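You operate a simulated robot arm through the tools that you are given. There is no shell and no other tool. Be economical: measure what you need, move in short steps, check, and stop when the job is done.

The job below is to be done with a simulated two-armed robot. You get a single attempt, and the scene is never put back.

Task
Ladle soup over the open jar's line, then screw its lid on.
Fine: only a little over the line; put the ladle back on its dish and close the pot; spill nothing. Set down upright: ladle.

The check looks at the end state, three seconds after you hand in, the way a careful person would. Anything else that was tipped, shoved, dropped, spilled or broken makes it a failure. Lids that push on must go on centred and level and be pressed home; caps that screw on are set level and turned clockwise until they are tight.

Robot
Two 7-joint arms with two-finger parallel grippers on one trunk, on a base that drives. Base frame: it is fixed to the floor where the robot stands at the start and does not move with it; the origin is under the middle of the robot, x ahead of it, y to its left, z up. Units: mm, degrees, N and s.
The left shoulder is at the start at [60, 143, 926], the right one opposite. With the tool pointing down near the work surface each hand reaches from about 320 to 740 mm from the robot's upright axis, wherever it stands, measured 20 degrees to its own side. Places, roughly: jar [-750, 1500, 1500]; soup pot lid [900, 300, 900]. Payload 1.57 kg a hand.
The tool frame of a hand sits at the grasp point between the pads (the TCP): z along the fingers, y along the line on which they close. The tips reach 30 mm beyond it. Largest opening 110 mm; finger width 24, thickness 12; the body of the gripper, 48 by 112 mm, starts 78 mm behind the TCP.
Orientation is told as [roll, pitch, yaw] about the base's x, y, z axes, in that order, counted from this pose: with the fingers straight down and closing along the base's y, the tool's x points along the base's -x, its y along +y and its z along -z.

Tools
- The arms move only by the tool jog_arm. It takes "left_increments", "right_increments" or both (then of equal length, played together; a hand with none holds still); each is a list that holds one entry, the list of rows, each a list of 7 numbers: the shift along the tool's x, y, z in mm, then the turn, a rotation vector about the tool's x, y, z in degrees, then the finger opening in mm, from 0 to 110. In form: [[[x, y, z, wx, wy, wz, jaw], ...]]. A call has 1 to 8 rows; each row is the pose to reach, as a shift and turn from the pose commanded when the call began, along the tool's axes at that moment. Rows are played at 5 a second. More than 50 mm and 8.6 degrees between two rows, or a gripper value outside its range, and nothing of the call is played. A pose out of reach is approached as far as the arm can. The call stops where the force on the tool passes 90 N (or 10 N more than at its start, if that is more) or the arm is blocked; 0.2 s more then pass. The fingers move at their own pace (about 45 mm/s each) and stop on an object; they squeeze with about 21 N. The grip force told is the motor's: it shows also when the fingers shut on nothing. Time passes only in rows, and 0.2 s behind the last, so rows that repeat a pose let the fingers close. It gives the time, the measured TCP pose, the force on the tool (base axes), the opening and the grip force at its end, in the units of the frame above (readings bear some noise), with the torque about the TCP (base axes, N m) and any sound that the robot's microphone picked up.
- Cameras (640 x 400 px; columns grow to the right, rows downward): "scene" is now at [44.6, 43.3, 1550]; the picture's right is [0.51, -0.86, 0.00], its down [-0.54, -0.32, -0.78] and it looks along [0.67, 0.39, -0.63] (base axes); focal length 264 px, centre (320, 200). "left" rides on the left gripper at [70, -16, -141] in its tool frame; the picture's right is [0.23, 0.97, 0.00], its down [-0.86, 0.20, -0.48] and it looks along [-0.47, 0.11, 0.88] (tool axes); focal length 222 px, centre (320, 200). "right" rides on the right gripper at [70, 16, -141] in its tool frame; the picture's right is [-0.23, 0.97, 0.00], its down [-0.85, -0.20, -0.48] and it looks along [-0.47, -0.11, 0.88] (tool axes); focal length 222 px, centre (320, 200). There is no depth. A picture from a camera that has moved, and an enlarged one, comes with that camera's place and axes in the base frame and with its lens.
- capture(camera): a new picture of that camera. The clock stands still meanwhile.
- raise_lower(by): slides the trunk up (or, below 0, down) by that many mm; the arms and the scene camera ride with it, the base frame stays. It gives what a move gives, with no picture.
- roll_base(legs): drives the robot by 1 to 6 legs, each [ahead, left, turn to the left] in mm, mm and degrees, along the robot's own axes; the way and the turn of a leg run together, so that a leg with both is an arc; at most 1500 mm and 180 degrees a leg. The arms and the cameras ride along, it lands a little off, and it stops where it bumps. It gives what a move gives.
- turn_head(pan, tilt): turns the head with the scene camera to pan (to the left, within 86 degrees either way) and tilt (down, from -29 to 69), counted from straight ahead of the robot. It gives what a move gives.
- zoom(camera, box): a new picture of the part [left, top, right, bottom] of that camera's present view, enlarged. The clock stands still meanwhile.
- close_job(): hands the job in; it is judged then, once.

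Work in short steps. Places have to be worked out from the pictures, the camera data and where the tool is seen: move nearer, look again, correct. Check each grasp and each placing, and mend what went wrong. You have 120 turns and 100 pictures in all, those below and enlarged ones among them. Open the grippers and draw the arms clear of the work before you hand the job in, unless the task says otherwise; then end with one line.

The tools are called after ">>>" as name(argument=value, ...) on one line, values as JSON. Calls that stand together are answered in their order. jog_arm: Moves the arms, as the interface text tells. Its arguments: {"type":"object","properties":{"left_increments":{"type":"array"},"right_increments":{"type":"array"}},"required":[]} The other tools are called the same way: raise_lower (by) slides the trunk up or down; roll_base (legs) drives the base; turn_head (pan, tilt) turns the head that bears the scene camera; capture (camera) takes a picture; zoom (camera, box) takes an enlarged picture of a part of a camera's view; close_job () hands the job in.

At the start:

```text
clock: 0.0
left_tcp_pos: [323.1, 329.4, 1000.2]
left_tcp_rot: [0.0, 0.0, -0.1]
left_force: [0.3, 0.1, 0.0]
left_ft_torque: [-0.01, 0.01, -0.02]
left_gripper_width: 110.1
left_grasp_force: 0.0
right_tcp_pos: [459.8, -28.1, 999.8]
right_tcp_rot: [0.1, 0.0, 0.0]
right_force: [0.3, 0.4, 0.2]
right_ft_torque: [-0.04, -0.05, -0.02]
right_gripper_width: 109.9
right_grasp_force: 0.1
trunk travel left (down, up): [-525.0, 65.0]
robot x, y, heading: [-1.5, 0.1, -0.2]
head pan, tilt: [30.4, 38.9]
```

scene: 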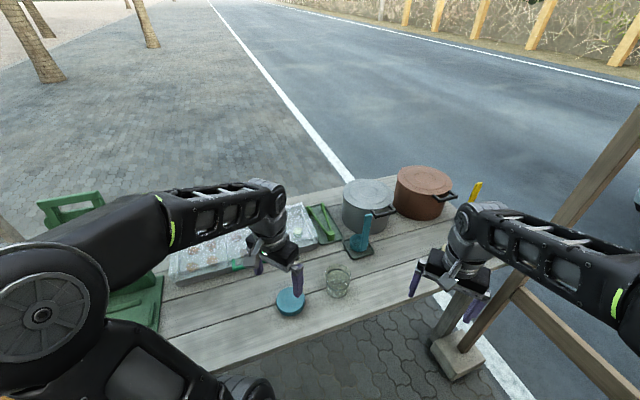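
right: 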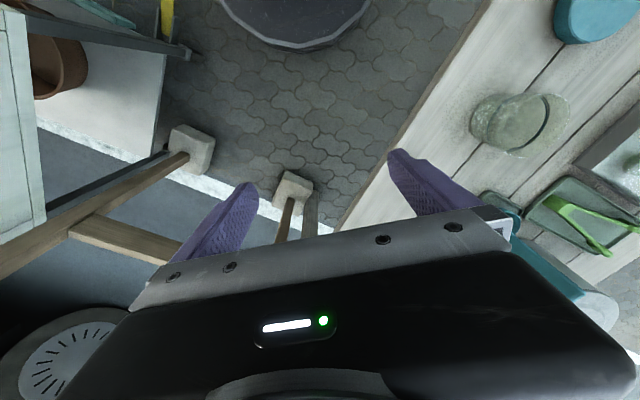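
left: 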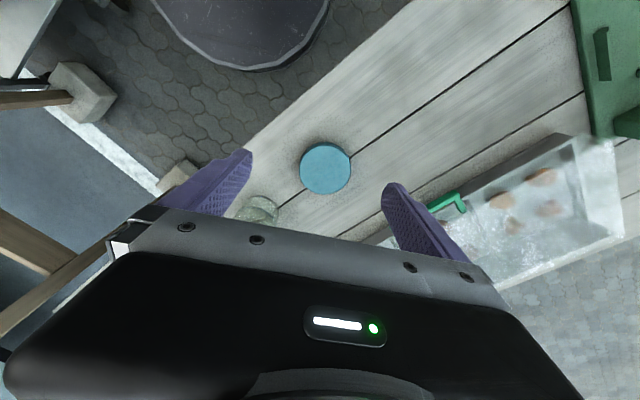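

The table lies diagonally ahead, with the jar, its lid, the pots and the ladle visible. I enlarge the work area to identify things.

>>> zoom(camera="scene", box=[240, 150, 480, 330])

>>> zoom(camera="scene", box=[30, 170, 350, 370])

```text
2.22 times, centred on (360, 240) of scene
camera zoom: at [44.6, 43.3, 1550.0], right [0.51, -0.86, 0.0], down [-0.54, -0.32, -0.78], along [0.67, 0.39, -0.63], focal length 588 px, centre (231, 111)
```

zoom: 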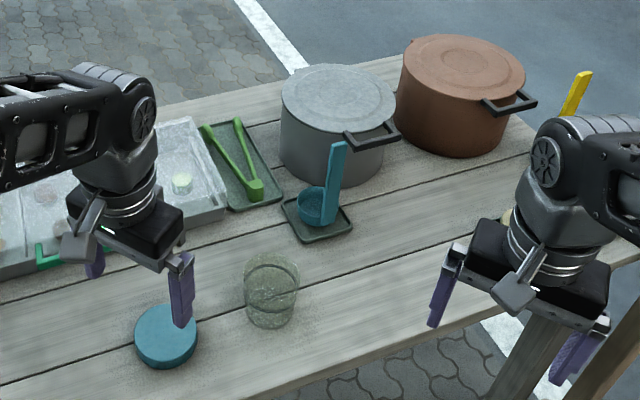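

```text
2.00 times, centred on (190, 270) of scene
camera zoom: at [44.6, 43.3, 1550.0], right [0.51, -0.86, 0.0], down [-0.54, -0.32, -0.78], along [0.67, 0.39, -0.63], focal length 529 px, centre (580, 60)
```

zoom: 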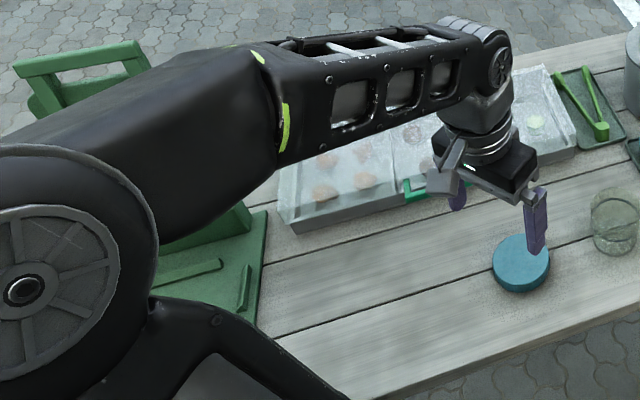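

Triangulating the jar lid from two cameras gives a table height of about z 735. The jar is near [518,248], the ladle near [739,275], and the grey pot near [880,305], which agrees with the pot-lid hint. The jar hint doesn't fit. I look around with the head to check obstacles and other jars before driving.

>>> turn_head(pan=-20, tilt=35)

>>> capture(camera="scene")

>>> turn_head(pan=80, tilt=25)

>>> capture(camera="scene")

```text
clock: 1.2
left_tcp_pos: [324.1, 329.2, 999.7]
left_tcp_rot: [0.1, 0.0, 0.0]
left_force: [0.4, 0.5, 0.3]
left_ft_torque: [-0.03, 0.05, 0.0]
left_gripper_width: 110.1
left_grasp_force: 0.0
right_tcp_pos: [461.3, -27.5, 1001.1]
right_tcp_rot: [0.1, 0.0, 0.0]
right_force: [0.3, 0.5, 0.7]
right_ft_torque: [-0.02, -0.04, 0.01]
right_gripper_width: 110.0
right_grasp_force: 0.2
trunk travel left (down, up): [-525.0, 65.0]
robot x, y, heading: [3.0, -1.9, -0.0]
head pan, tilt: [-20.0, 35.0]
```

```text
94 pictures are left
camera scene: at [53.4, -30.2, 1555.9], right [-0.34, -0.94, 0.0], down [-0.54, 0.2, -0.82], along [0.77, -0.28, -0.57], focal length 264 px, centre (320, 200)
```

scene: 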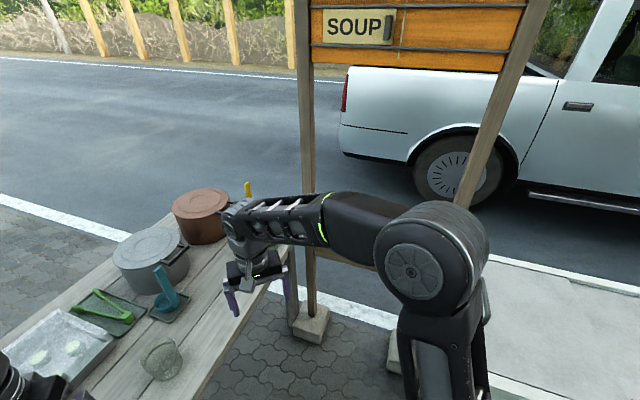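

```text
clock: 3.0
left_tcp_pos: [323.8, 327.5, 1000.4]
left_tcp_rot: [0.0, -0.1, 0.0]
left_force: [0.2, -0.7, -0.4]
left_ft_torque: [0.03, -0.02, -0.01]
left_gripper_width: 109.7
left_grasp_force: 0.0
right_tcp_pos: [460.3, -28.9, 1000.4]
right_tcp_rot: [0.1, 0.0, 0.1]
right_force: [-0.4, -0.3, -0.6]
right_ft_torque: [0.03, -0.01, -0.01]
right_gripper_width: 109.7
right_grasp_force: 0.1
trunk travel left (down, up): [-525.0, 65.0]
robot x, y, heading: [-3.6, 0.6, 0.1]
head pan, tilt: [80.0, 25.0]
```

```text
93 pictures are left
camera scene: at [-13.3, 90.6, 1571.6], right [0.98, -0.17, 0.0], down [-0.07, -0.42, -0.91], along [0.16, 0.89, -0.42], focal length 264 px, centre (320, 200)
```

scene: 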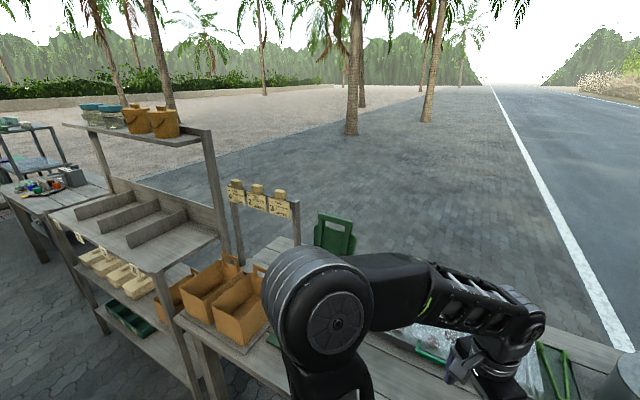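

A shelf to the left at about [-750,1500,1500] carries some objects. I zoom there to see whether the jar in question is there.

>>> zoom(camera="scene", box=[0, 80, 240, 230])

```text
2.67 times, centred on (120, 155) of scene
camera zoom: at [-13.3, 90.6, 1571.6], right [0.98, -0.17, 0.0], down [-0.07, -0.42, -0.91], along [0.16, 0.89, -0.42], focal length 705 px, centre (853, 320)
```

zoom: 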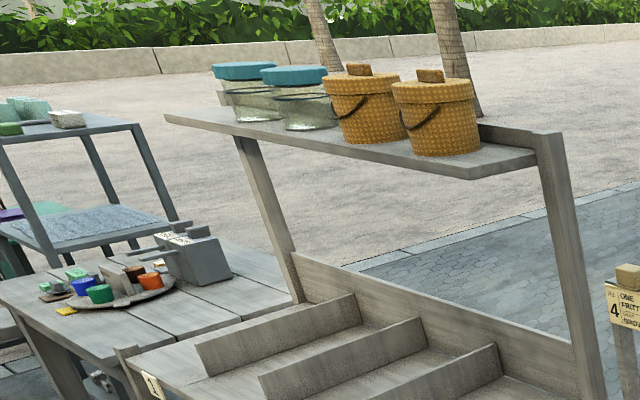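

Those shelf jars are closed, so the open jar is the one on the table and I leave the shelf alone. I raise the trunk for clearance, turn to face the table edge (about 51° left), and strafe right toward the pot.

>>> raise_lower(by=60)

>>> roll_base(legs=[[0, 0, 51], [0, -280, 0]])

>>> turn_head(pan=0, tilt=45)

>>> capture(camera="scene")

```text
clock: 4.0
left_tcp_pos: [324.8, 329.6, 1059.8]
left_tcp_rot: [0.0, -0.1, 0.0]
left_force: [0.0, 1.0, 0.1]
left_ft_torque: [0.0, -0.01, -0.03]
left_gripper_width: 110.1
left_grasp_force: 0.0
right_tcp_pos: [461.6, -29.2, 1060.4]
right_tcp_rot: [0.0, 0.0, 0.0]
right_force: [-0.4, -0.5, 0.0]
right_ft_torque: [-0.01, 0.01, -0.02]
right_gripper_width: 109.8
right_grasp_force: 0.1
trunk travel left (down, up): [-585.0, 5.0]
robot x, y, heading: [-0.7, -1.7, -0.1]
head pan, tilt: [80.0, 25.0]
```

```text
clock: 8.2
left_tcp_pos: [163.0, 293.6, 1059.6]
left_tcp_rot: [0.0, 0.1, 50.9]
left_force: [0.2, 1.1, 0.1]
left_ft_torque: [-0.03, 0.01, 0.03]
left_gripper_width: 110.1
left_grasp_force: 0.0
right_tcp_pos: [526.8, 172.6, 1060.1]
right_tcp_rot: [0.1, 0.0, 50.9]
right_force: [0.3, 0.9, -0.4]
right_ft_torque: [0.0, 0.01, 0.02]
right_gripper_width: 110.1
right_grasp_force: 0.2
trunk travel left (down, up): [-585.0, 5.0]
robot x, y, heading: [213.9, -169.1, 50.8]
head pan, tilt: [80.0, 25.0]
```

```text
clock: 9.7
left_tcp_pos: [163.0, 293.0, 1059.7]
left_tcp_rot: [0.0, -0.1, 50.9]
left_force: [-0.4, -1.2, 0.5]
left_ft_torque: [-0.01, -0.03, 0.02]
left_gripper_width: 110.1
left_grasp_force: 0.1
right_tcp_pos: [526.0, 172.8, 1060.3]
right_tcp_rot: [0.1, 0.0, 50.8]
right_force: [-0.4, -0.6, -0.3]
right_ft_torque: [-0.02, 0.01, 0.0]
right_gripper_width: 110.0
right_grasp_force: 0.1
trunk travel left (down, up): [-585.0, 5.0]
robot x, y, heading: [213.9, -167.7, 51.1]
head pan, tilt: [0.0, 45.0]
```

```text
91 pictures are left
camera scene: at [245.6, -126.4, 1601.1], right [0.78, -0.63, 0.0], down [-0.45, -0.55, -0.71], along [0.45, 0.55, -0.71], focal length 264 px, centre (320, 200)
```

scene: 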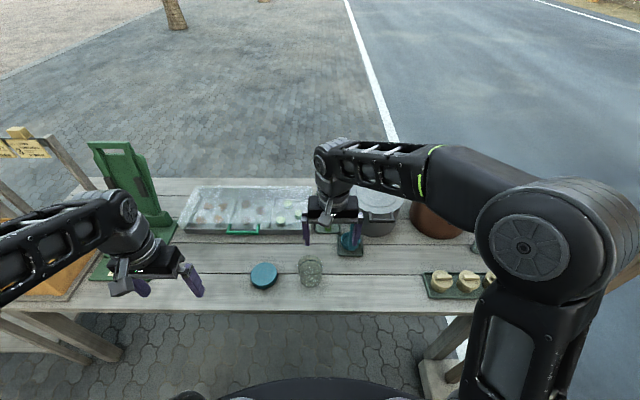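

I check how far the base stands from the table by looking steeply down before driving ahead.

>>> turn_head(pan=0, tilt=69)

>>> capture(camera="scene")

```text
clock: 10.6
left_tcp_pos: [161.4, 291.8, 1060.1]
left_tcp_rot: [0.1, 0.0, 50.8]
left_force: [-0.2, -0.6, -0.3]
left_ft_torque: [-0.03, 0.0, 0.0]
left_gripper_width: 110.4
left_grasp_force: 0.1
right_tcp_pos: [525.7, 172.6, 1059.7]
right_tcp_rot: [0.1, 0.0, 50.8]
right_force: [0.2, -1.4, -0.5]
right_ft_torque: [-0.04, -0.02, 0.0]
right_gripper_width: 110.0
right_grasp_force: 0.1
trunk travel left (down, up): [-585.0, 5.0]
robot x, y, heading: [214.1, -165.5, 50.9]
head pan, tilt: [0.0, 68.8]
```

```text
90 pictures are left
camera scene: at [229.6, -146.0, 1572.2], right [0.78, -0.63, 0.0], down [-0.59, -0.72, -0.36], along [0.23, 0.28, -0.93], focal length 264 px, centre (320, 200)
```

scene: 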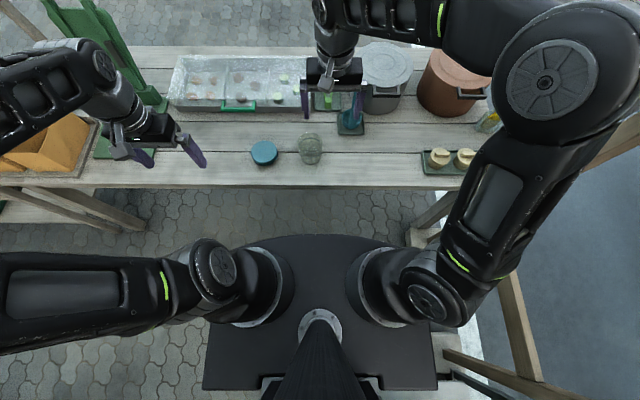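

The sign posts stand about 600 mm to my right, so I don't strafe further. Driving 120 ahead puts the pot about 690 mm out at 18° to the right, and the low base passes under the table.

>>> roll_base(legs=[[120, 0, 0]])

>>> turn_head(pan=-15, tilt=50)

>>> capture(camera="scene")

>>> capture(camera="right")

```text
clock: 11.8
left_tcp_pos: [238.9, 386.5, 1059.1]
left_tcp_rot: [0.0, 0.1, 50.9]
left_force: [0.7, 0.4, -0.5]
left_ft_torque: [0.0, 0.04, 0.0]
left_gripper_width: 109.9
left_grasp_force: 0.2
right_tcp_pos: [602.9, 267.3, 1060.6]
right_tcp_rot: [0.1, 0.0, 51.0]
right_force: [-0.3, 0.4, -0.6]
right_ft_torque: [-0.03, 0.0, 0.01]
right_gripper_width: 110.1
right_grasp_force: 0.1
trunk travel left (down, up): [-585.0, 5.0]
robot x, y, heading: [292.0, -74.9, 50.9]
head pan, tilt: [0.0, 68.8]
```

```text
clock: 12.7
left_tcp_pos: [239.3, 386.4, 1059.8]
left_tcp_rot: [0.0, 0.0, 50.9]
left_force: [-1.4, 0.4, 0.4]
left_ft_torque: [-0.01, 0.03, 0.01]
left_gripper_width: 109.7
left_grasp_force: 0.0
right_tcp_pos: [601.5, 265.9, 1059.9]
right_tcp_rot: [0.2, 0.1, 50.9]
right_force: [-0.3, 0.3, 0.0]
right_ft_torque: [0.03, -0.04, 0.02]
right_gripper_width: 110.1
right_grasp_force: 0.0
trunk travel left (down, up): [-585.0, 5.0]
robot x, y, heading: [287.0, -73.0, 50.6]
head pan, tilt: [-15.0, 50.0]
```

```text
89 pictures are left
camera scene: at [332.6, -51.2, 1594.1], right [0.59, -0.81, 0.0], down [-0.62, -0.45, -0.64], along [0.52, 0.38, -0.77], focal length 264 px, centre (320, 200)
```

scene: 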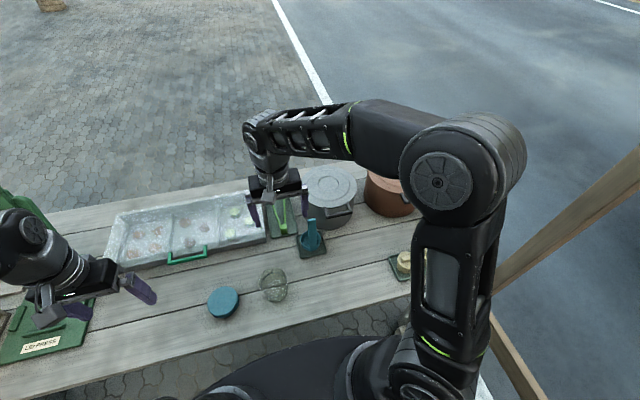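

```text
88 pictures are left
camera right: at [544.8, 222.3, 1201.1], right [-0.61, 0.79, 0.0], down [0.69, 0.54, 0.48], along [0.38, 0.29, -0.88], focal length 222 px, centre (320, 200)
```

right: 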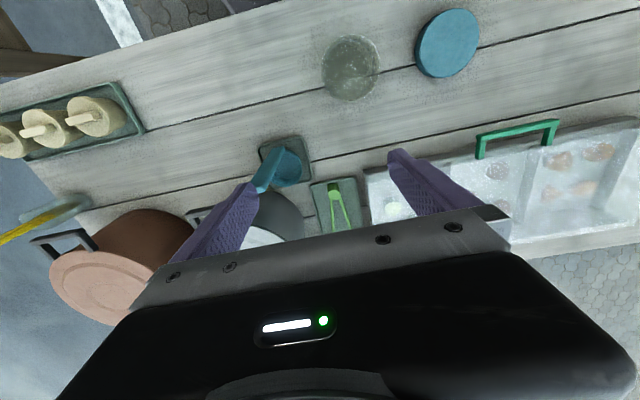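

I zoom on the pot, ladle and jar.

>>> zoom(camera="scene", box=[190, 150, 430, 320])

>>> zoom(camera="right", box=[160, 0, 480, 260])

```text
2.35 times, centred on (310, 235) of scene
camera zoom: at [332.6, -51.2, 1594.1], right [0.59, -0.81, 0.0], down [-0.62, -0.45, -0.64], along [0.52, 0.38, -0.77], focal length 622 px, centre (344, 118)
```

zoom: 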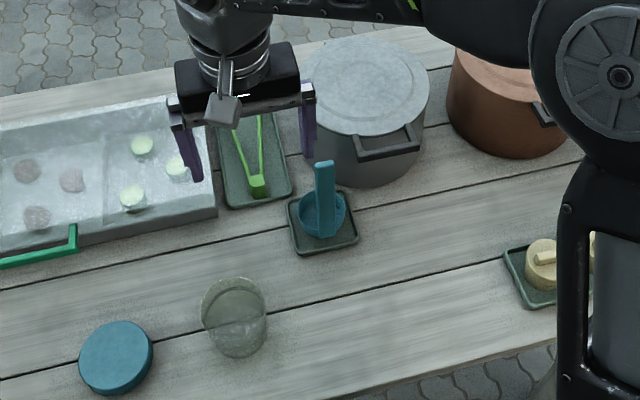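

```text
1.54 times, centred on (320, 130) of right
camera zoom: at [544.8, 222.3, 1201.1], right [-0.61, 0.79, 0.0], down [0.69, 0.54, 0.48], along [0.38, 0.29, -0.88], focal length 342 px, centre (320, 308)
```

zoom: 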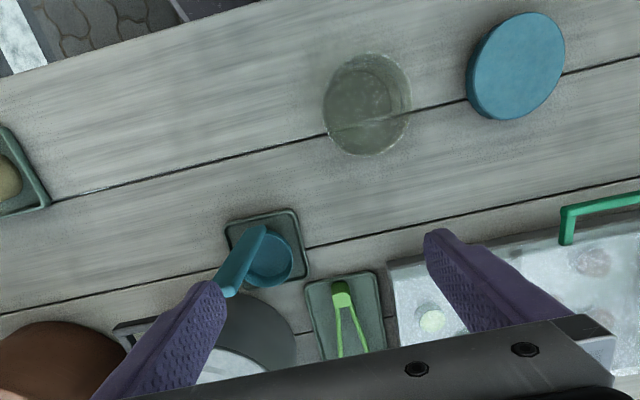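

I zoom closer at the pot's handle and the jar to understand their shapes.

>>> zoom(camera="scene", box=[285, 155, 385, 260])

>>> zoom(camera="scene", box=[200, 250, 300, 330])

```text
3.81 times, centred on (335, 208) of scene
camera zoom: at [332.6, -51.2, 1594.1], right [0.59, -0.81, 0.0], down [-0.62, -0.45, -0.64], along [0.52, 0.38, -0.77], focal length 1007 px, centre (263, 171)
```

zoom: 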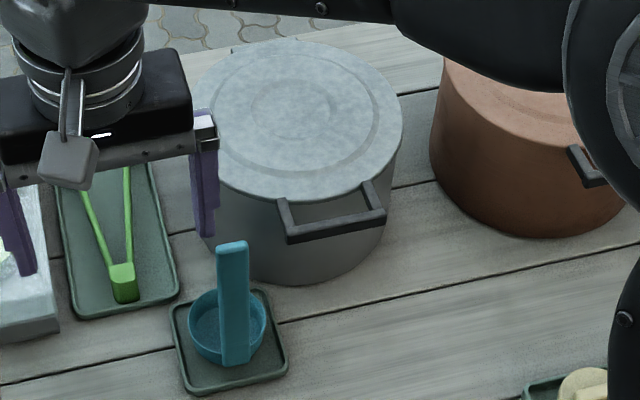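

```text
5.00 times, centred on (250, 290) of scene
camera zoom: at [332.6, -51.2, 1594.1], right [0.59, -0.81, 0.0], down [-0.62, -0.45, -0.64], along [0.52, 0.38, -0.77], focal length 1322 px, centre (670, -250)
```

zoom: 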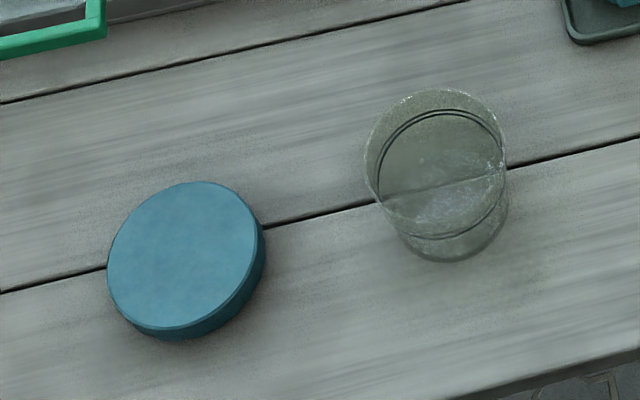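

The pot's bracket handles look like they might belong either to pot or lid. I tilt the right hand forward so its camera gives a side view of the pot.

>>> jog_arm(right_increments=[[[10, -20, 0, 0, -8, 0, 110], [20, -40, 0, 0, -16, 0, 110], [30, -60, 0, 0, -24, 0, 110], [40, -80, 0, 0, -32, 0, 110], [50, -100, 0, 0, -40, 0, 110], [60, -120, 0, 0, -48, 0, 110], [70, -140, 0, 0, -54, 0, 110]]])

>>> capture(camera="right")

>>> capture(camera="scene")

```text
clock: 14.3
left_tcp_pos: [237.6, 384.3, 1059.5]
left_tcp_rot: [0.0, 0.0, 50.9]
left_force: [1.3, 0.1, -0.1]
left_ft_torque: [0.01, 0.0, 0.0]
left_gripper_width: 109.9
left_grasp_force: 0.1
right_tcp_pos: [702.2, 204.9, 1109.2]
right_tcp_rot: [0.2, -53.9, 50.7]
right_force: [0.8, -0.4, -0.4]
right_ft_torque: [0.02, -0.02, -0.01]
right_gripper_width: 110.1
right_grasp_force: 0.0
right hand out of reach, approached as far as the arm can: row 5, 6, 7
trunk travel left (down, up): [-585.0, 5.0]
robot x, y, heading: [288.6, -74.3, 50.8]
head pan, tilt: [-15.0, 50.0]
```

```text
83 pictures are left
camera right: at [591.4, 95.4, 1135.3], right [-0.67, 0.72, 0.19], down [0.23, -0.04, 0.97], along [0.71, 0.69, -0.14], focal length 222 px, centre (320, 200)
```

right: 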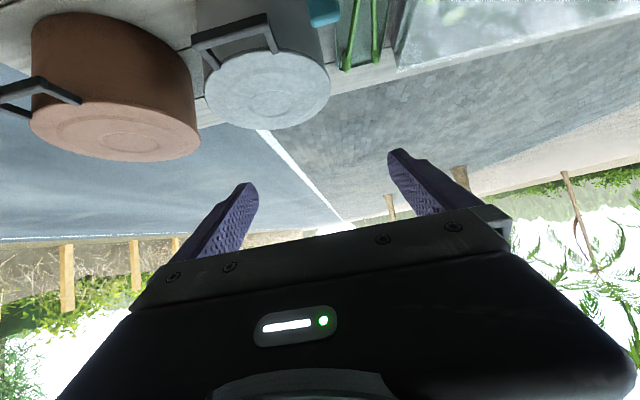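

```text
82 pictures are left
camera scene: at [332.9, -51.7, 1594.1], right [0.59, -0.81, 0.0], down [-0.62, -0.45, -0.64], along [0.52, 0.38, -0.77], focal length 264 px, centre (320, 200)
```

scene: 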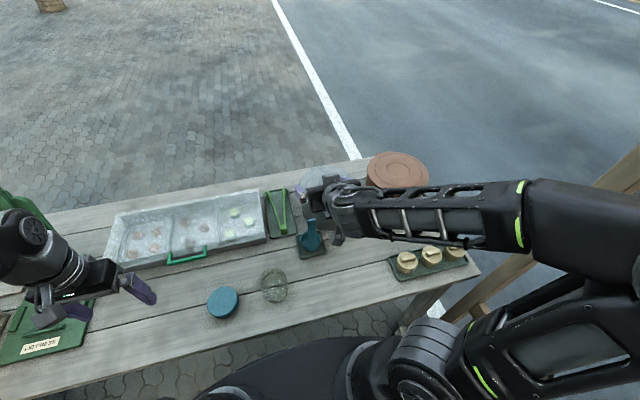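

The elbow swung out toward the posts, so I should avoid going further this way. I zoom the pot here.

>>> zoom(camera="right", box=[10, 0, 350, 180])

```text
1.88 times, centred on (180, 90) of right
camera zoom: at [591.4, 95.4, 1135.3], right [-0.67, 0.72, 0.19], down [0.23, -0.04, 0.97], along [0.71, 0.69, -0.14], focal length 418 px, centre (584, 407)
```

zoom: 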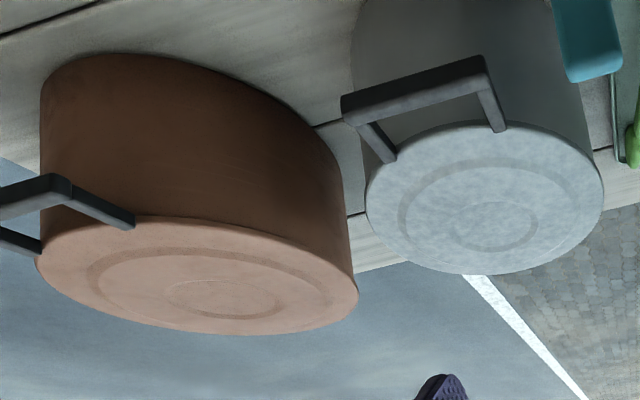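

The geometry now puts the lid top at about [895,315,868], with its bracket bar at about [805,210,883] pointing toward the robot. The bar sits above the lid and appears fixed to it. I bring the hand to about 30° tilt and closer, which is also more reachable, to view the bracket.

>>> jog_arm(right_increments=[[[0, -13, 25, 0, 6, 0, 110], [0, -26, 50, 0, 12, 0, 110], [0, -40, 77, 0, 18, 0, 110], [0, -53, 103, 0, 24, 0, 110]]])

>>> capture(camera="right")

>>> capture(camera="scene")

```text
clock: 15.3
left_tcp_pos: [239.4, 386.1, 1059.0]
left_tcp_rot: [0.1, 0.1, 50.8]
left_force: [-0.1, -0.1, 0.4]
left_ft_torque: [0.0, 0.04, -0.01]
left_gripper_width: 109.9
left_grasp_force: 0.1
right_tcp_pos: [799.7, 236.2, 1050.4]
right_tcp_rot: [0.1, -30.0, 50.8]
right_force: [0.8, -0.4, -0.2]
right_ft_torque: [0.0, 0.03, -0.01]
right_gripper_width: 109.9
right_grasp_force: 0.0
trunk travel left (down, up): [-585.0, 5.0]
robot x, y, heading: [289.1, -72.8, 51.1]
head pan, tilt: [-15.0, 50.0]
```

```text
80 pictures are left
camera right: at [703.1, 145.0, 1136.7], right [-0.63, 0.77, 0.12], down [0.47, 0.26, 0.84], along [0.62, 0.59, -0.53], focal length 222 px, centre (320, 200)
```

right: 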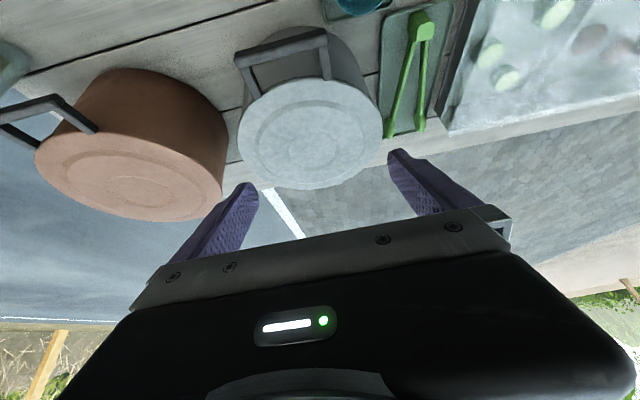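

```text
79 pictures are left
camera scene: at [333.4, -50.5, 1594.1], right [0.59, -0.81, 0.0], down [-0.62, -0.45, -0.64], along [0.52, 0.38, -0.77], focal length 264 px, centre (320, 200)
```

scene: 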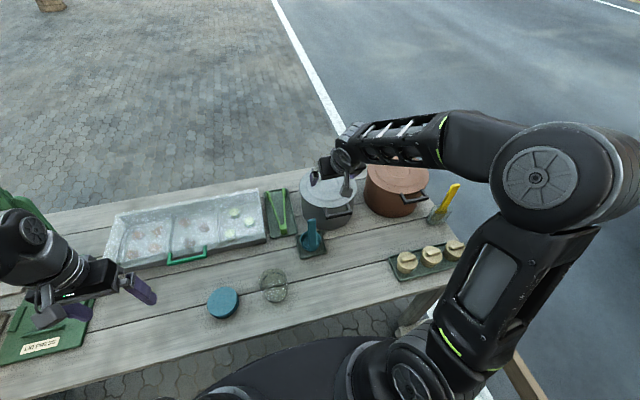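

The increments start from the actual clamped pose, and the elbow is better placed now. I zoom on the bracket from here.

>>> zoom(camera="right", box=[210, 0, 410, 200])

```text
2.00 times, centred on (310, 100) of right
camera zoom: at [703.1, 145.0, 1136.7], right [-0.63, 0.77, 0.12], down [0.47, 0.26, 0.84], along [0.62, 0.59, -0.53], focal length 444 px, centre (340, 400)
```

zoom: 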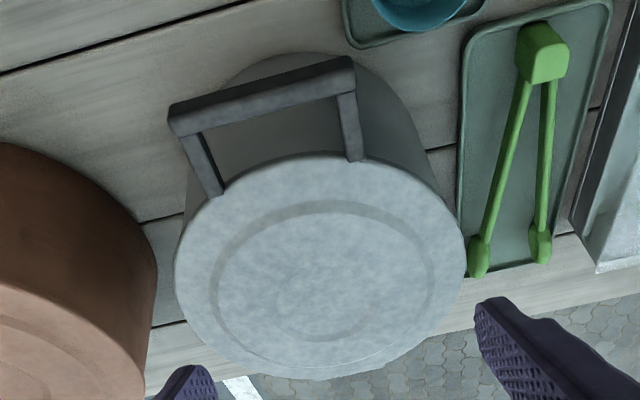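

The bracket is attached to the lid rim, about 92 mm wide, with its bar centre near [780,199,917]. I plan to grip both struts from outside with the tool pitched about 45°, and move to a stand-off pose first.

>>> jog_arm(right_increments=[[[37, -3, 14, 0, -5, 0, 110], [74, -5, 28, 0, -10, 0, 110], [111, -8, 43, 0, -15, 0, 110]]])

>>> capture(camera="right")

>>> zoom(camera="scene", box=[260, 130, 460, 280])

```text
clock: 16.1
left_tcp_pos: [239.1, 385.5, 1060.9]
left_tcp_rot: [0.0, 0.1, 50.8]
left_force: [0.6, 0.2, -0.1]
left_ft_torque: [0.01, 0.02, 0.03]
left_gripper_width: 110.0
left_grasp_force: 0.0
right_tcp_pos: [756.0, 171.3, 954.2]
right_tcp_rot: [0.6, -44.6, 49.8]
right_force: [0.8, 0.1, 1.1]
right_ft_torque: [-0.07, 0.03, -0.01]
right_gripper_width: 110.0
right_grasp_force: 0.0
trunk travel left (down, up): [-585.0, 5.0]
robot x, y, heading: [288.4, -75.0, 50.9]
head pan, tilt: [-15.0, 50.0]
```

```text
77 pictures are left
camera right: at [649.1, 67.4, 1006.4], right [-0.64, 0.75, 0.17], down [0.33, 0.08, 0.94], along [0.69, 0.66, -0.3], focal length 222 px, centre (320, 200)
```

right: 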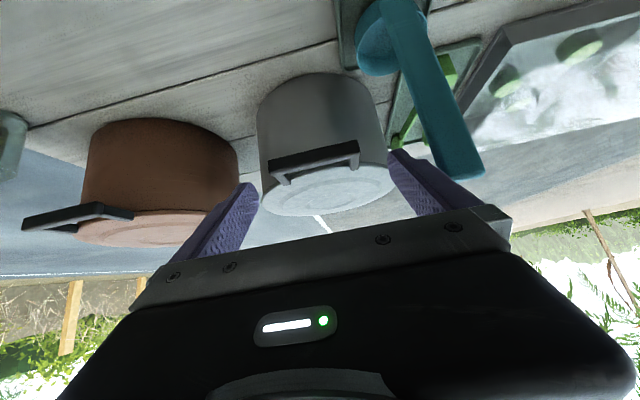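

```text
2.67 times, centred on (360, 205) of scene
camera zoom: at [333.7, -51.4, 1594.2], right [0.59, -0.81, 0.0], down [-0.62, -0.45, -0.64], along [0.52, 0.38, -0.77], focal length 705 px, centre (213, 187)
```

zoom: 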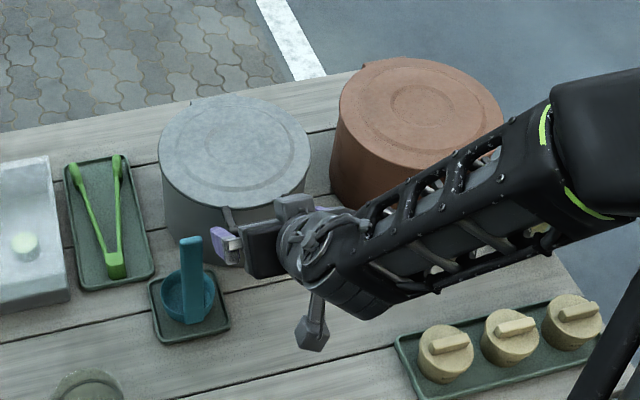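

Better-conditioned rays give the bar at about [795,208,897], the lid top at z≈886, and the ladle's handle top at about [684,234,960], close to my left finger. I shift 8 mm right and square the yaw while advancing halfway, then check.

>>> jog_arm(right_increments=[[[0, -8, 0, -0.7, 0, -0.8, 110], [-4, -8, 20, -0.7, 0, -0.8, 110], [-8, -8, 45, -0.7, 0, -0.8, 110], [-8, -8, 45, -0.7, 0, -0.8, 110]]])

>>> capture(camera="right")

```text
clock: 17.1
left_tcp_pos: [237.6, 385.5, 1060.3]
left_tcp_rot: [0.0, 0.0, 50.7]
left_force: [0.1, 0.8, -0.6]
left_ft_torque: [0.0, -0.04, 0.01]
left_gripper_width: 110.2
left_grasp_force: 0.0
right_tcp_pos: [784.7, 197.1, 930.2]
right_tcp_rot: [0.0, -45.0, 52.0]
right_force: [0.1, 0.2, 1.1]
right_ft_torque: [0.01, 0.03, 0.02]
right_gripper_width: 110.0
right_grasp_force: 0.0
trunk travel left (down, up): [-585.0, 5.0]
robot x, y, heading: [291.5, -75.6, 50.6]
head pan, tilt: [-15.0, 50.0]
```

```text
75 pictures are left
camera right: at [680.9, 89.5, 980.5], right [-0.67, 0.73, 0.16], down [0.32, 0.09, 0.94], along [0.67, 0.68, -0.29], focal length 222 px, centre (320, 200)
```

right: 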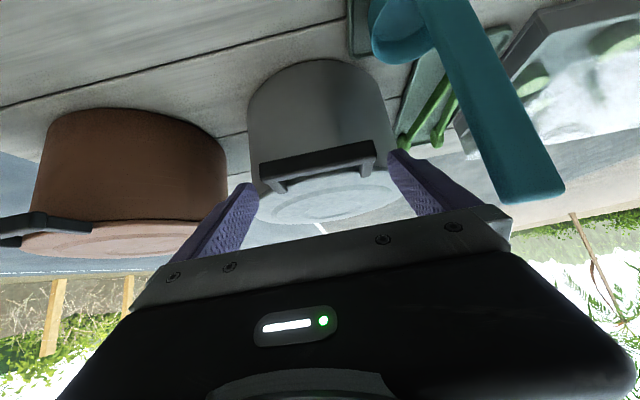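

The bracket ends sit centred between the fingertips, with the bar at about n≈658, z≈900. I advance the last 37 mm along the fingers and close gently.

>>> jog_arm(right_increments=[[[1, 0, 12, 0.5, 0, 0.5, 110], [2, 0, 25, 0.5, 0, 0.5, 110], [3, 0, 37, 0.5, 0, 0.5, 110], [3, 0, 37, 0.5, 0, 0.5, 110]]])

>>> capture(camera="right")

>>> zoom(camera="scene", box=[270, 150, 390, 250])

```text
clock: 18.1
left_tcp_pos: [238.2, 384.3, 1059.3]
left_tcp_rot: [0.0, 0.0, 50.8]
left_force: [-0.2, -0.1, 1.2]
left_ft_torque: [-0.05, -0.03, -0.01]
left_gripper_width: 110.1
left_grasp_force: 0.0
right_tcp_pos: [800.5, 216.5, 901.3]
right_tcp_rot: [0.0, -45.1, 51.2]
right_force: [0.3, 0.1, -0.7]
right_ft_torque: [0.0, -0.03, -0.05]
right_gripper_width: 110.1
right_grasp_force: 0.1
trunk travel left (down, up): [-585.0, 5.0]
robot x, y, heading: [290.4, -72.0, 50.9]
head pan, tilt: [-15.0, 50.0]
```

```text
74 pictures are left
camera right: at [694.8, 110.2, 953.0], right [-0.66, 0.74, 0.16], down [0.32, 0.08, 0.94], along [0.68, 0.67, -0.29], focal length 222 px, centre (320, 200)
```

right: 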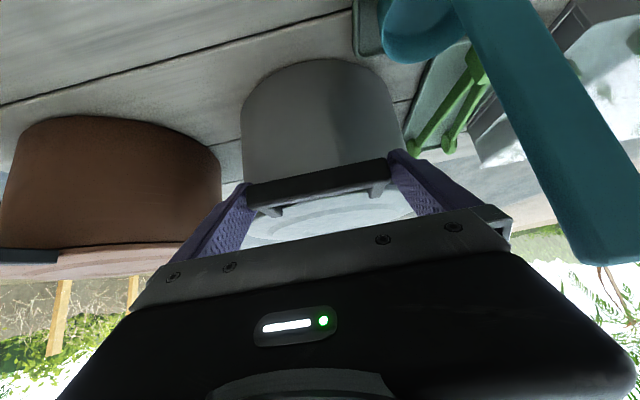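

```text
4.00 times, centred on (330, 200) of scene
camera zoom: at [332.4, -51.5, 1594.1], right [0.59, -0.81, 0.0], down [-0.62, -0.45, -0.64], along [0.52, 0.38, -0.77], focal length 1058 px, centre (280, 200)
```

zoom: 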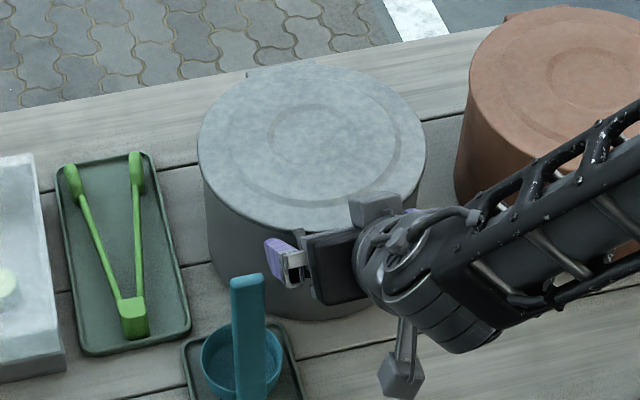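

The bracket is between the fingers with no contact force. I close on it.

>>> jog_arm(right_increments=[[[0, 0, 0, 0, 0, 0, 95], [0, 0, 0, 0, 0, 0, 80], [0, 0, 0, 0, 0, 0, 80], [0, 0, 0, 0, 0, 0, 80]]])

>>> capture(camera="right")

```text
clock: 19.1
left_tcp_pos: [237.6, 385.1, 1060.2]
left_tcp_rot: [0.0, 0.0, 50.8]
left_force: [0.2, 0.2, 0.1]
left_ft_torque: [0.01, 0.0, 0.0]
left_gripper_width: 109.9
left_grasp_force: 0.0
right_tcp_pos: [800.2, 216.9, 902.5]
right_tcp_rot: [0.0, -45.1, 51.4]
right_force: [-3.4, 3.5, -0.3]
right_ft_torque: [0.15, 0.1, 0.1]
right_gripper_width: 89.8
right_grasp_force: 37.7
trunk travel left (down, up): [-585.0, 5.0]
robot x, y, heading: [291.8, -71.2, 50.9]
head pan, tilt: [-15.0, 50.0]
```

```text
72 pictures are left
camera right: at [694.2, 110.6, 953.1], right [-0.66, 0.73, 0.16], down [0.32, 0.08, 0.94], along [0.68, 0.67, -0.29], focal length 222 px, centre (320, 200)
```

right: 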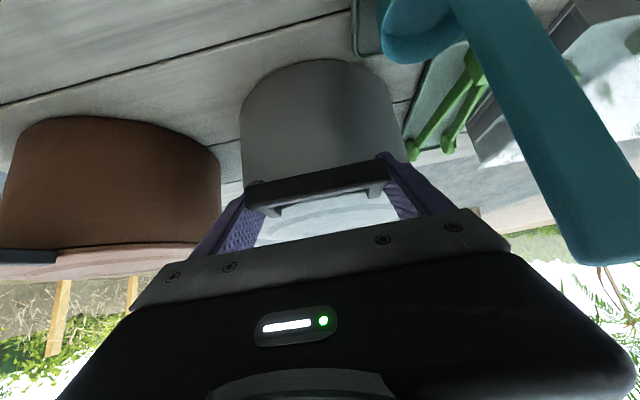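

The grip holds at 90 mm. I record this pose ([800.2,216.9,902.5], rot [0,-45,51.4]) for returning the lid, then lift 15 mm gently and look.

>>> jog_arm(right_increments=[[[-2, 0, -2, 0, 0, 0, 80], [-5, 0, -5, 0, 0, 0, 80], [-8, 0, -8, 0, 0, 0, 80], [-11, 0, -11, 0, 0, 0, 80]]])

>>> zoom(camera="scene", box=[270, 150, 390, 250])

>>> capture(camera="right")

```text
clock: 20.1
left_tcp_pos: [238.1, 385.7, 1059.5]
left_tcp_rot: [0.0, 0.0, 50.8]
left_force: [-0.2, -0.4, -0.5]
left_ft_torque: [0.0, 0.07, -0.02]
left_gripper_width: 110.2
left_grasp_force: 0.1
right_tcp_pos: [801.6, 215.7, 918.5]
right_tcp_rot: [0.2, -44.7, 51.0]
right_force: [-5.7, 5.2, -10.4]
right_ft_torque: [-0.68, 2.28, -1.51]
right_gripper_width: 90.0
right_grasp_force: 45.0
trunk travel left (down, up): [-585.0, 5.0]
robot x, y, heading: [289.9, -70.2, 50.6]
head pan, tilt: [-15.0, 50.0]
```

```text
4.00 times, centred on (330, 200) of scene
camera zoom: at [333.1, -50.0, 1594.0], right [0.59, -0.81, 0.0], down [-0.62, -0.45, -0.64], along [0.52, 0.38, -0.77], focal length 1058 px, centre (280, 200)
```

zoom: 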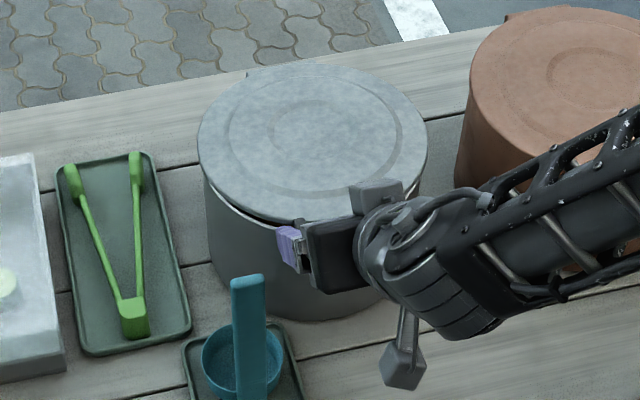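

```text
70 pictures are left
camera right: at [694.1, 110.9, 967.9], right [-0.66, 0.74, 0.16], down [0.33, 0.08, 0.94], along [0.68, 0.67, -0.29], focal length 222 px, centre (320, 200)
```

right: 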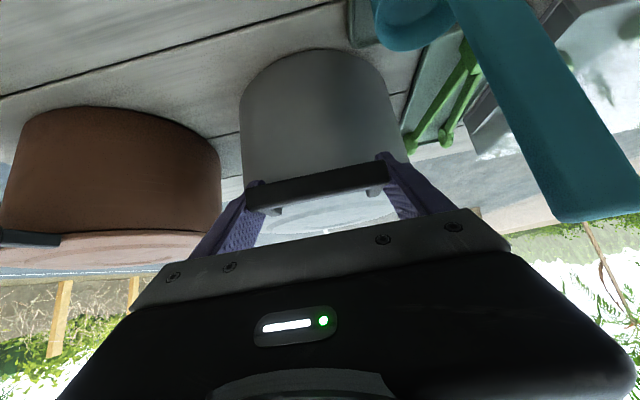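

The near side of the lid has lifted, with load 10 N and the grip holding. I keep lifting slowly another 40 mm, easing 1 mm left to relieve the side force.

>>> jog_arm(right_increments=[[[-4, 1, -4, 0, 0, 0, 75], [-9, 1, -9, 0, 0, 0, 75], [-14, 1, -14, 0, 0, 0, 75], [-19, 1, -19, 0, 0, 0, 75], [-24, 1, -24, 0, 0, 0, 75], [-29, 1, -29, 0, 0, 0, 75]]])

>>> zoom(camera="scene", box=[270, 150, 390, 250])

>>> capture(camera="right")

```text
clock: 21.5
left_tcp_pos: [239.3, 388.1, 1058.0]
left_tcp_rot: [0.0, 0.1, 50.9]
left_force: [-0.7, 0.2, 0.3]
left_ft_torque: [0.01, 0.02, -0.01]
left_gripper_width: 110.0
left_grasp_force: 0.1
right_tcp_pos: [801.1, 219.3, 959.2]
right_tcp_rot: [0.0, -45.0, 51.1]
right_force: [5.9, 12.3, -12.1]
right_ft_torque: [-0.41, 2.03, -1.17]
right_gripper_width: 89.8
right_grasp_force: 45.1
trunk travel left (down, up): [-585.0, 5.0]
robot x, y, heading: [286.8, -72.8, 51.1]
head pan, tilt: [-15.0, 50.0]
```

```text
4.00 times, centred on (330, 200) of scene
camera zoom: at [335.0, -48.7, 1594.0], right [0.59, -0.81, 0.0], down [-0.62, -0.45, -0.64], along [0.52, 0.38, -0.77], focal length 1058 px, centre (280, 200)
```

zoom: 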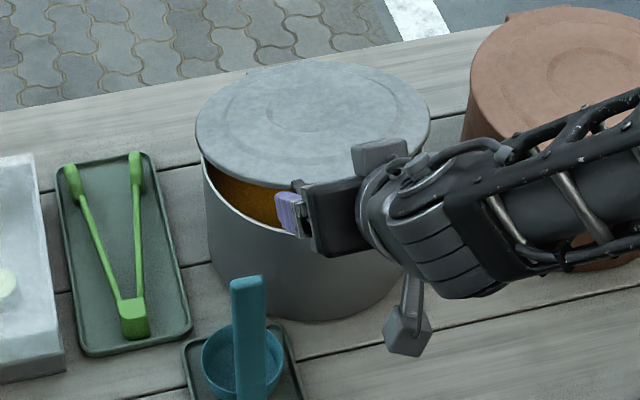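

```text
68 pictures are left
camera right: at [695.9, 112.9, 1008.4], right [-0.66, 0.74, 0.16], down [0.32, 0.08, 0.94], along [0.68, 0.67, -0.29], focal length 222 px, centre (320, 200)
```

right: 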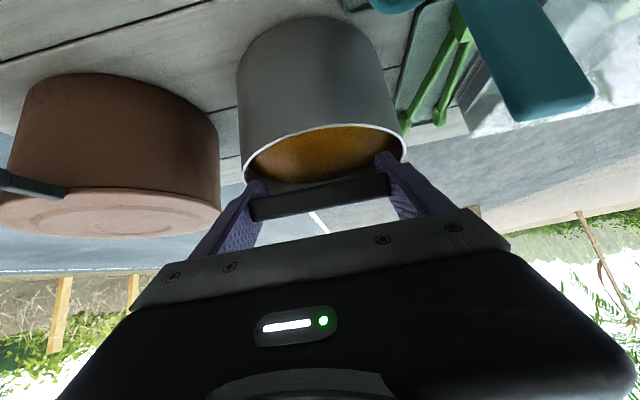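

The lid is hinged at its far side: the far edge stayed put, and a dark nub shows there. The near side swings up and soup is visible below. I follow an arc about the hinge (n≈905, z≈880, radius ≈233) up to about 40° and check.

>>> jog_arm(right_increments=[[[-14, 0, 0.5, 0, 0, 0, 75], [-28.6, 0, 1, 0, 0, 0, 75], [-38, 0, -2, 0, 0, 0, 75], [-47.7, 0, -5.3, 0, 0, 0, 75], [-58, 0, -7.5, 0, 0, 0, 75], [-68, 0, -9.3, 0, 0, 0, 75], [-78, 0, -11, 0, 0, 0, 75], [-87.9, 0, -12.2, 0, 0, 0, 75]]])

>>> capture(camera="scene")

>>> capture(camera="right")

```text
clock: 23.3
left_tcp_pos: [237.0, 384.3, 1061.1]
left_tcp_rot: [0.0, -0.1, 50.7]
left_force: [0.4, -0.2, -0.1]
left_ft_torque: [-0.01, 0.02, -0.02]
left_gripper_width: 109.9
left_grasp_force: 0.0
right_tcp_pos: [833.3, 257.8, 1032.1]
right_tcp_rot: [0.0, -45.2, 51.2]
right_force: [-8.1, -18.6, 4.4]
right_ft_torque: [-0.79, 1.54, -2.06]
right_gripper_width: 90.1
right_grasp_force: 44.7
trunk travel left (down, up): [-585.0, 5.0]
robot x, y, heading: [287.9, -71.2, 50.9]
head pan, tilt: [-15.0, 50.0]
```

```text
67 pictures are left
camera scene: at [331.3, -54.1, 1594.2], right [0.59, -0.81, 0.0], down [-0.62, -0.45, -0.64], along [0.52, 0.38, -0.76], focal length 264 px, centre (320, 200)
```

scene: 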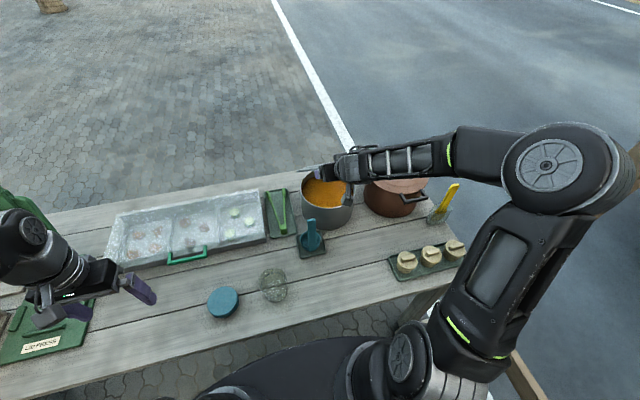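

```text
66 pictures are left
camera right: at [727.1, 150.9, 1081.4], right [-0.66, 0.74, 0.16], down [0.32, 0.08, 0.94], along [0.68, 0.67, -0.29], focal length 222 px, centre (320, 200)
```

right: 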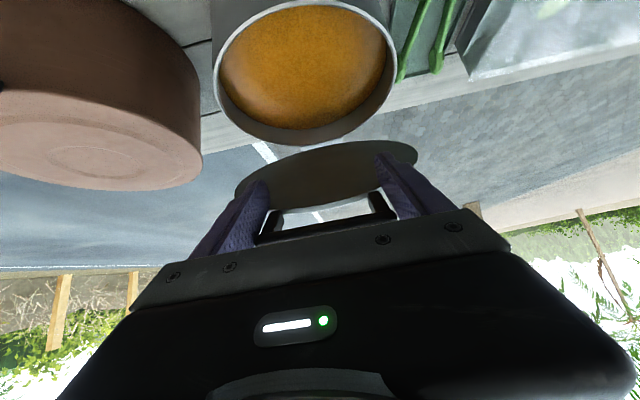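

The lid swings about its far edge, but I now push 20 N radially toward the hinge. I zoom to refine the hinge position.

>>> zoom(camera="scene", box=[280, 130, 400, 240])

>>> zoom(camera="right", box=[200, 60, 440, 260])

```text
3.64 times, centred on (340, 185) of scene
camera zoom: at [331.3, -54.1, 1594.2], right [0.59, -0.81, 0.0], down [-0.62, -0.45, -0.64], along [0.52, 0.38, -0.76], focal length 962 px, centre (247, 254)
```

zoom: 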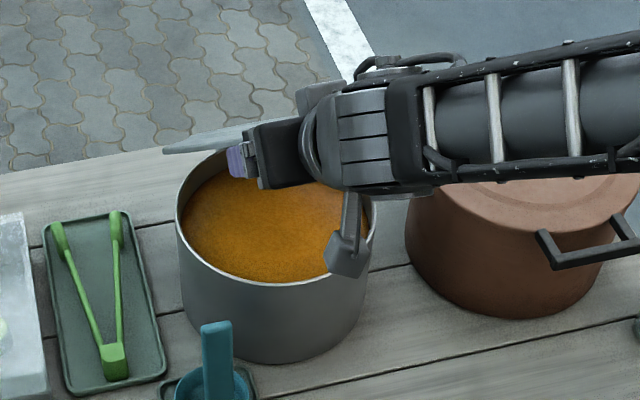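

```text
2.00 times, centred on (320, 160) of right
camera zoom: at [727.1, 150.9, 1081.4], right [-0.66, 0.74, 0.16], down [0.32, 0.08, 0.94], along [0.68, 0.67, -0.29], focal length 444 px, centre (320, 280)
```

zoom: 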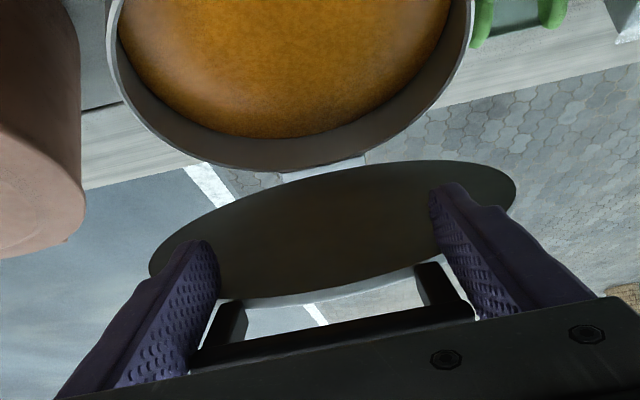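

The hinge fits (n≈910, z≈883) with R≈239. The earlier push/pull was slip history. I continue the arc to about 70°.

>>> jog_arm(right_increments=[[[-25.8, 0, -6.7, 0, 0, 0, 75], [-47, 0, -5.3, 0, 0, 0, 75], [-67.2, 0, -2.9, 0, 0, 0, 75], [-88, 0, 1.8, 0, 0, 0, 75], [-107.8, 0, 8.1, 0, 0, 0, 75], [-127.3, 0, 16.3, 0, 0, 0, 75], [-127.3, 0, 16.3, 0, 0, 0, 75]]])

>>> capture(camera="scene")

>>> capture(camera="right")

```text
clock: 24.9
left_tcp_pos: [238.8, 384.6, 1060.3]
left_tcp_rot: [0.0, 0.0, 50.8]
left_force: [-0.4, 0.2, -1.0]
left_ft_torque: [-0.02, -0.01, 0.01]
left_gripper_width: 110.0
left_grasp_force: 0.1
right_tcp_pos: [897.5, 338.3, 1108.9]
right_tcp_rot: [0.0, -45.1, 51.2]
right_force: [0.5, 0.3, -0.1]
right_ft_torque: [0.06, -0.01, 0.02]
right_gripper_width: 74.9
right_grasp_force: 0.1
trunk travel left (down, up): [-585.0, 5.0]
robot x, y, heading: [286.6, -72.3, 50.9]
head pan, tilt: [-15.0, 50.0]
```

```text
63 pictures are left
camera scene: at [332.4, -51.6, 1594.2], right [0.59, -0.81, 0.0], down [-0.62, -0.45, -0.64], along [0.52, 0.38, -0.77], focal length 264 px, centre (320, 200)
```

scene: 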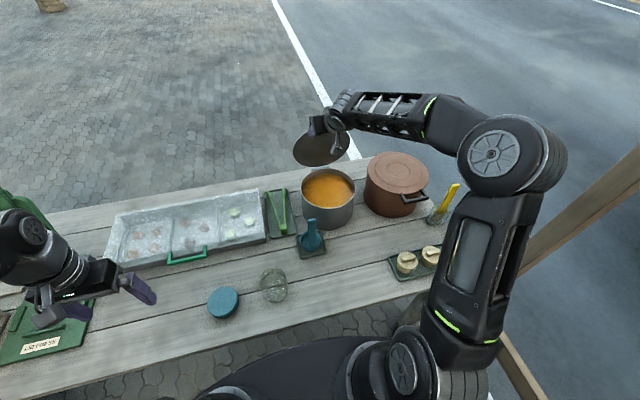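

```text
62 pictures are left
camera right: at [791.3, 231.1, 1158.6], right [-0.66, 0.74, 0.16], down [0.32, 0.08, 0.94], along [0.68, 0.67, -0.29], focal length 222 px, centre (320, 200)
```

right: 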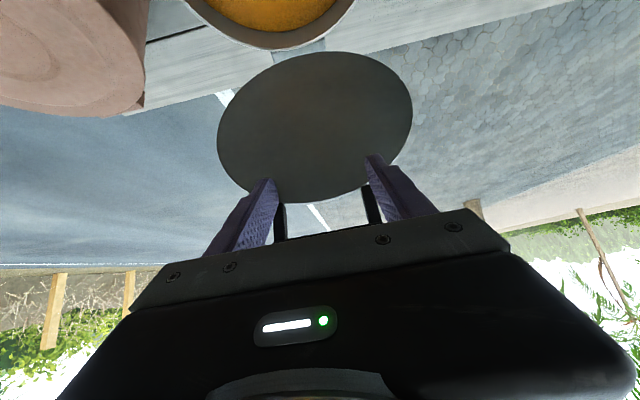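

The fingers slipped off the struts (opening 75, no force), yet the lid stands open. I hold still one second to see whether it stays up by itself.

>>> jog_arm(right_increments=[[[0, 0, 0, 0, 0, 0, 75], [0, 0, 0, 0, 0, 0, 75], [0, 0, 0, 0, 0, 0, 75], [0, 0, 0, 0, 0, 0, 75]]])

>>> zoom(camera="right", box=[200, 0, 440, 240])

>>> zoom(camera="scene", box=[260, 80, 400, 240])

```text
clock: 25.9
left_tcp_pos: [237.6, 385.6, 1059.5]
left_tcp_rot: [0.0, 0.0, 50.8]
left_force: [0.3, 0.3, 1.3]
left_ft_torque: [-0.01, 0.0, 0.0]
left_gripper_width: 110.1
left_grasp_force: 0.0
right_tcp_pos: [897.4, 336.4, 1108.9]
right_tcp_rot: [0.1, -45.0, 51.2]
right_force: [-0.6, -0.4, 0.4]
right_ft_torque: [-0.02, -0.01, 0.01]
right_gripper_width: 75.0
right_grasp_force: 0.0
trunk travel left (down, up): [-585.0, 5.0]
robot x, y, heading: [292.0, -74.9, 51.1]
head pan, tilt: [-15.0, 50.0]
```

```text
1.67 times, centred on (320, 120) of right
camera zoom: at [791.2, 231.1, 1158.3], right [-0.66, 0.74, 0.16], down [0.32, 0.08, 0.94], along [0.68, 0.67, -0.29], focal length 370 px, centre (320, 333)
```

zoom: 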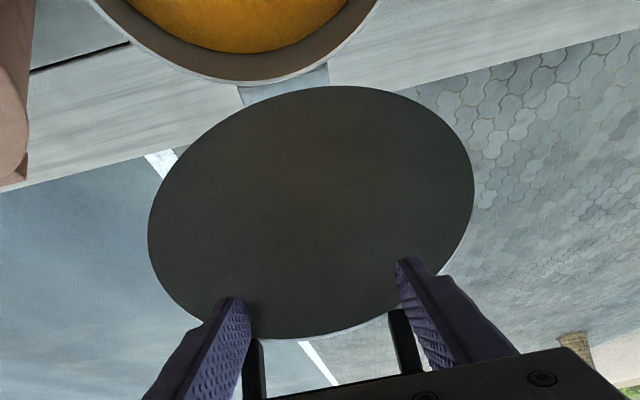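

```text
2.50 times, centred on (330, 160) of scene
camera zoom: at [332.6, -51.3, 1594.1], right [0.59, -0.81, 0.0], down [-0.62, -0.45, -0.64], along [0.52, 0.38, -0.77], focal length 661 px, centre (295, 300)
```

zoom: 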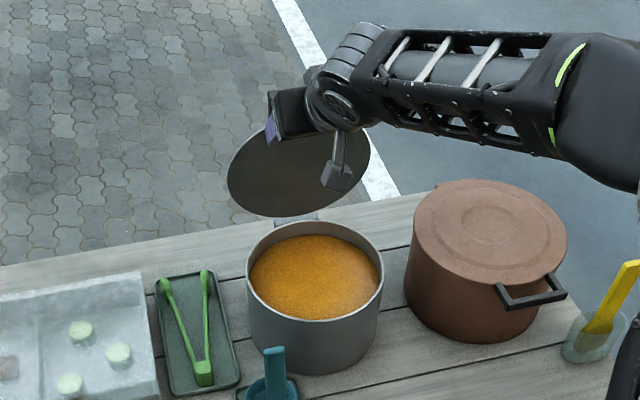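

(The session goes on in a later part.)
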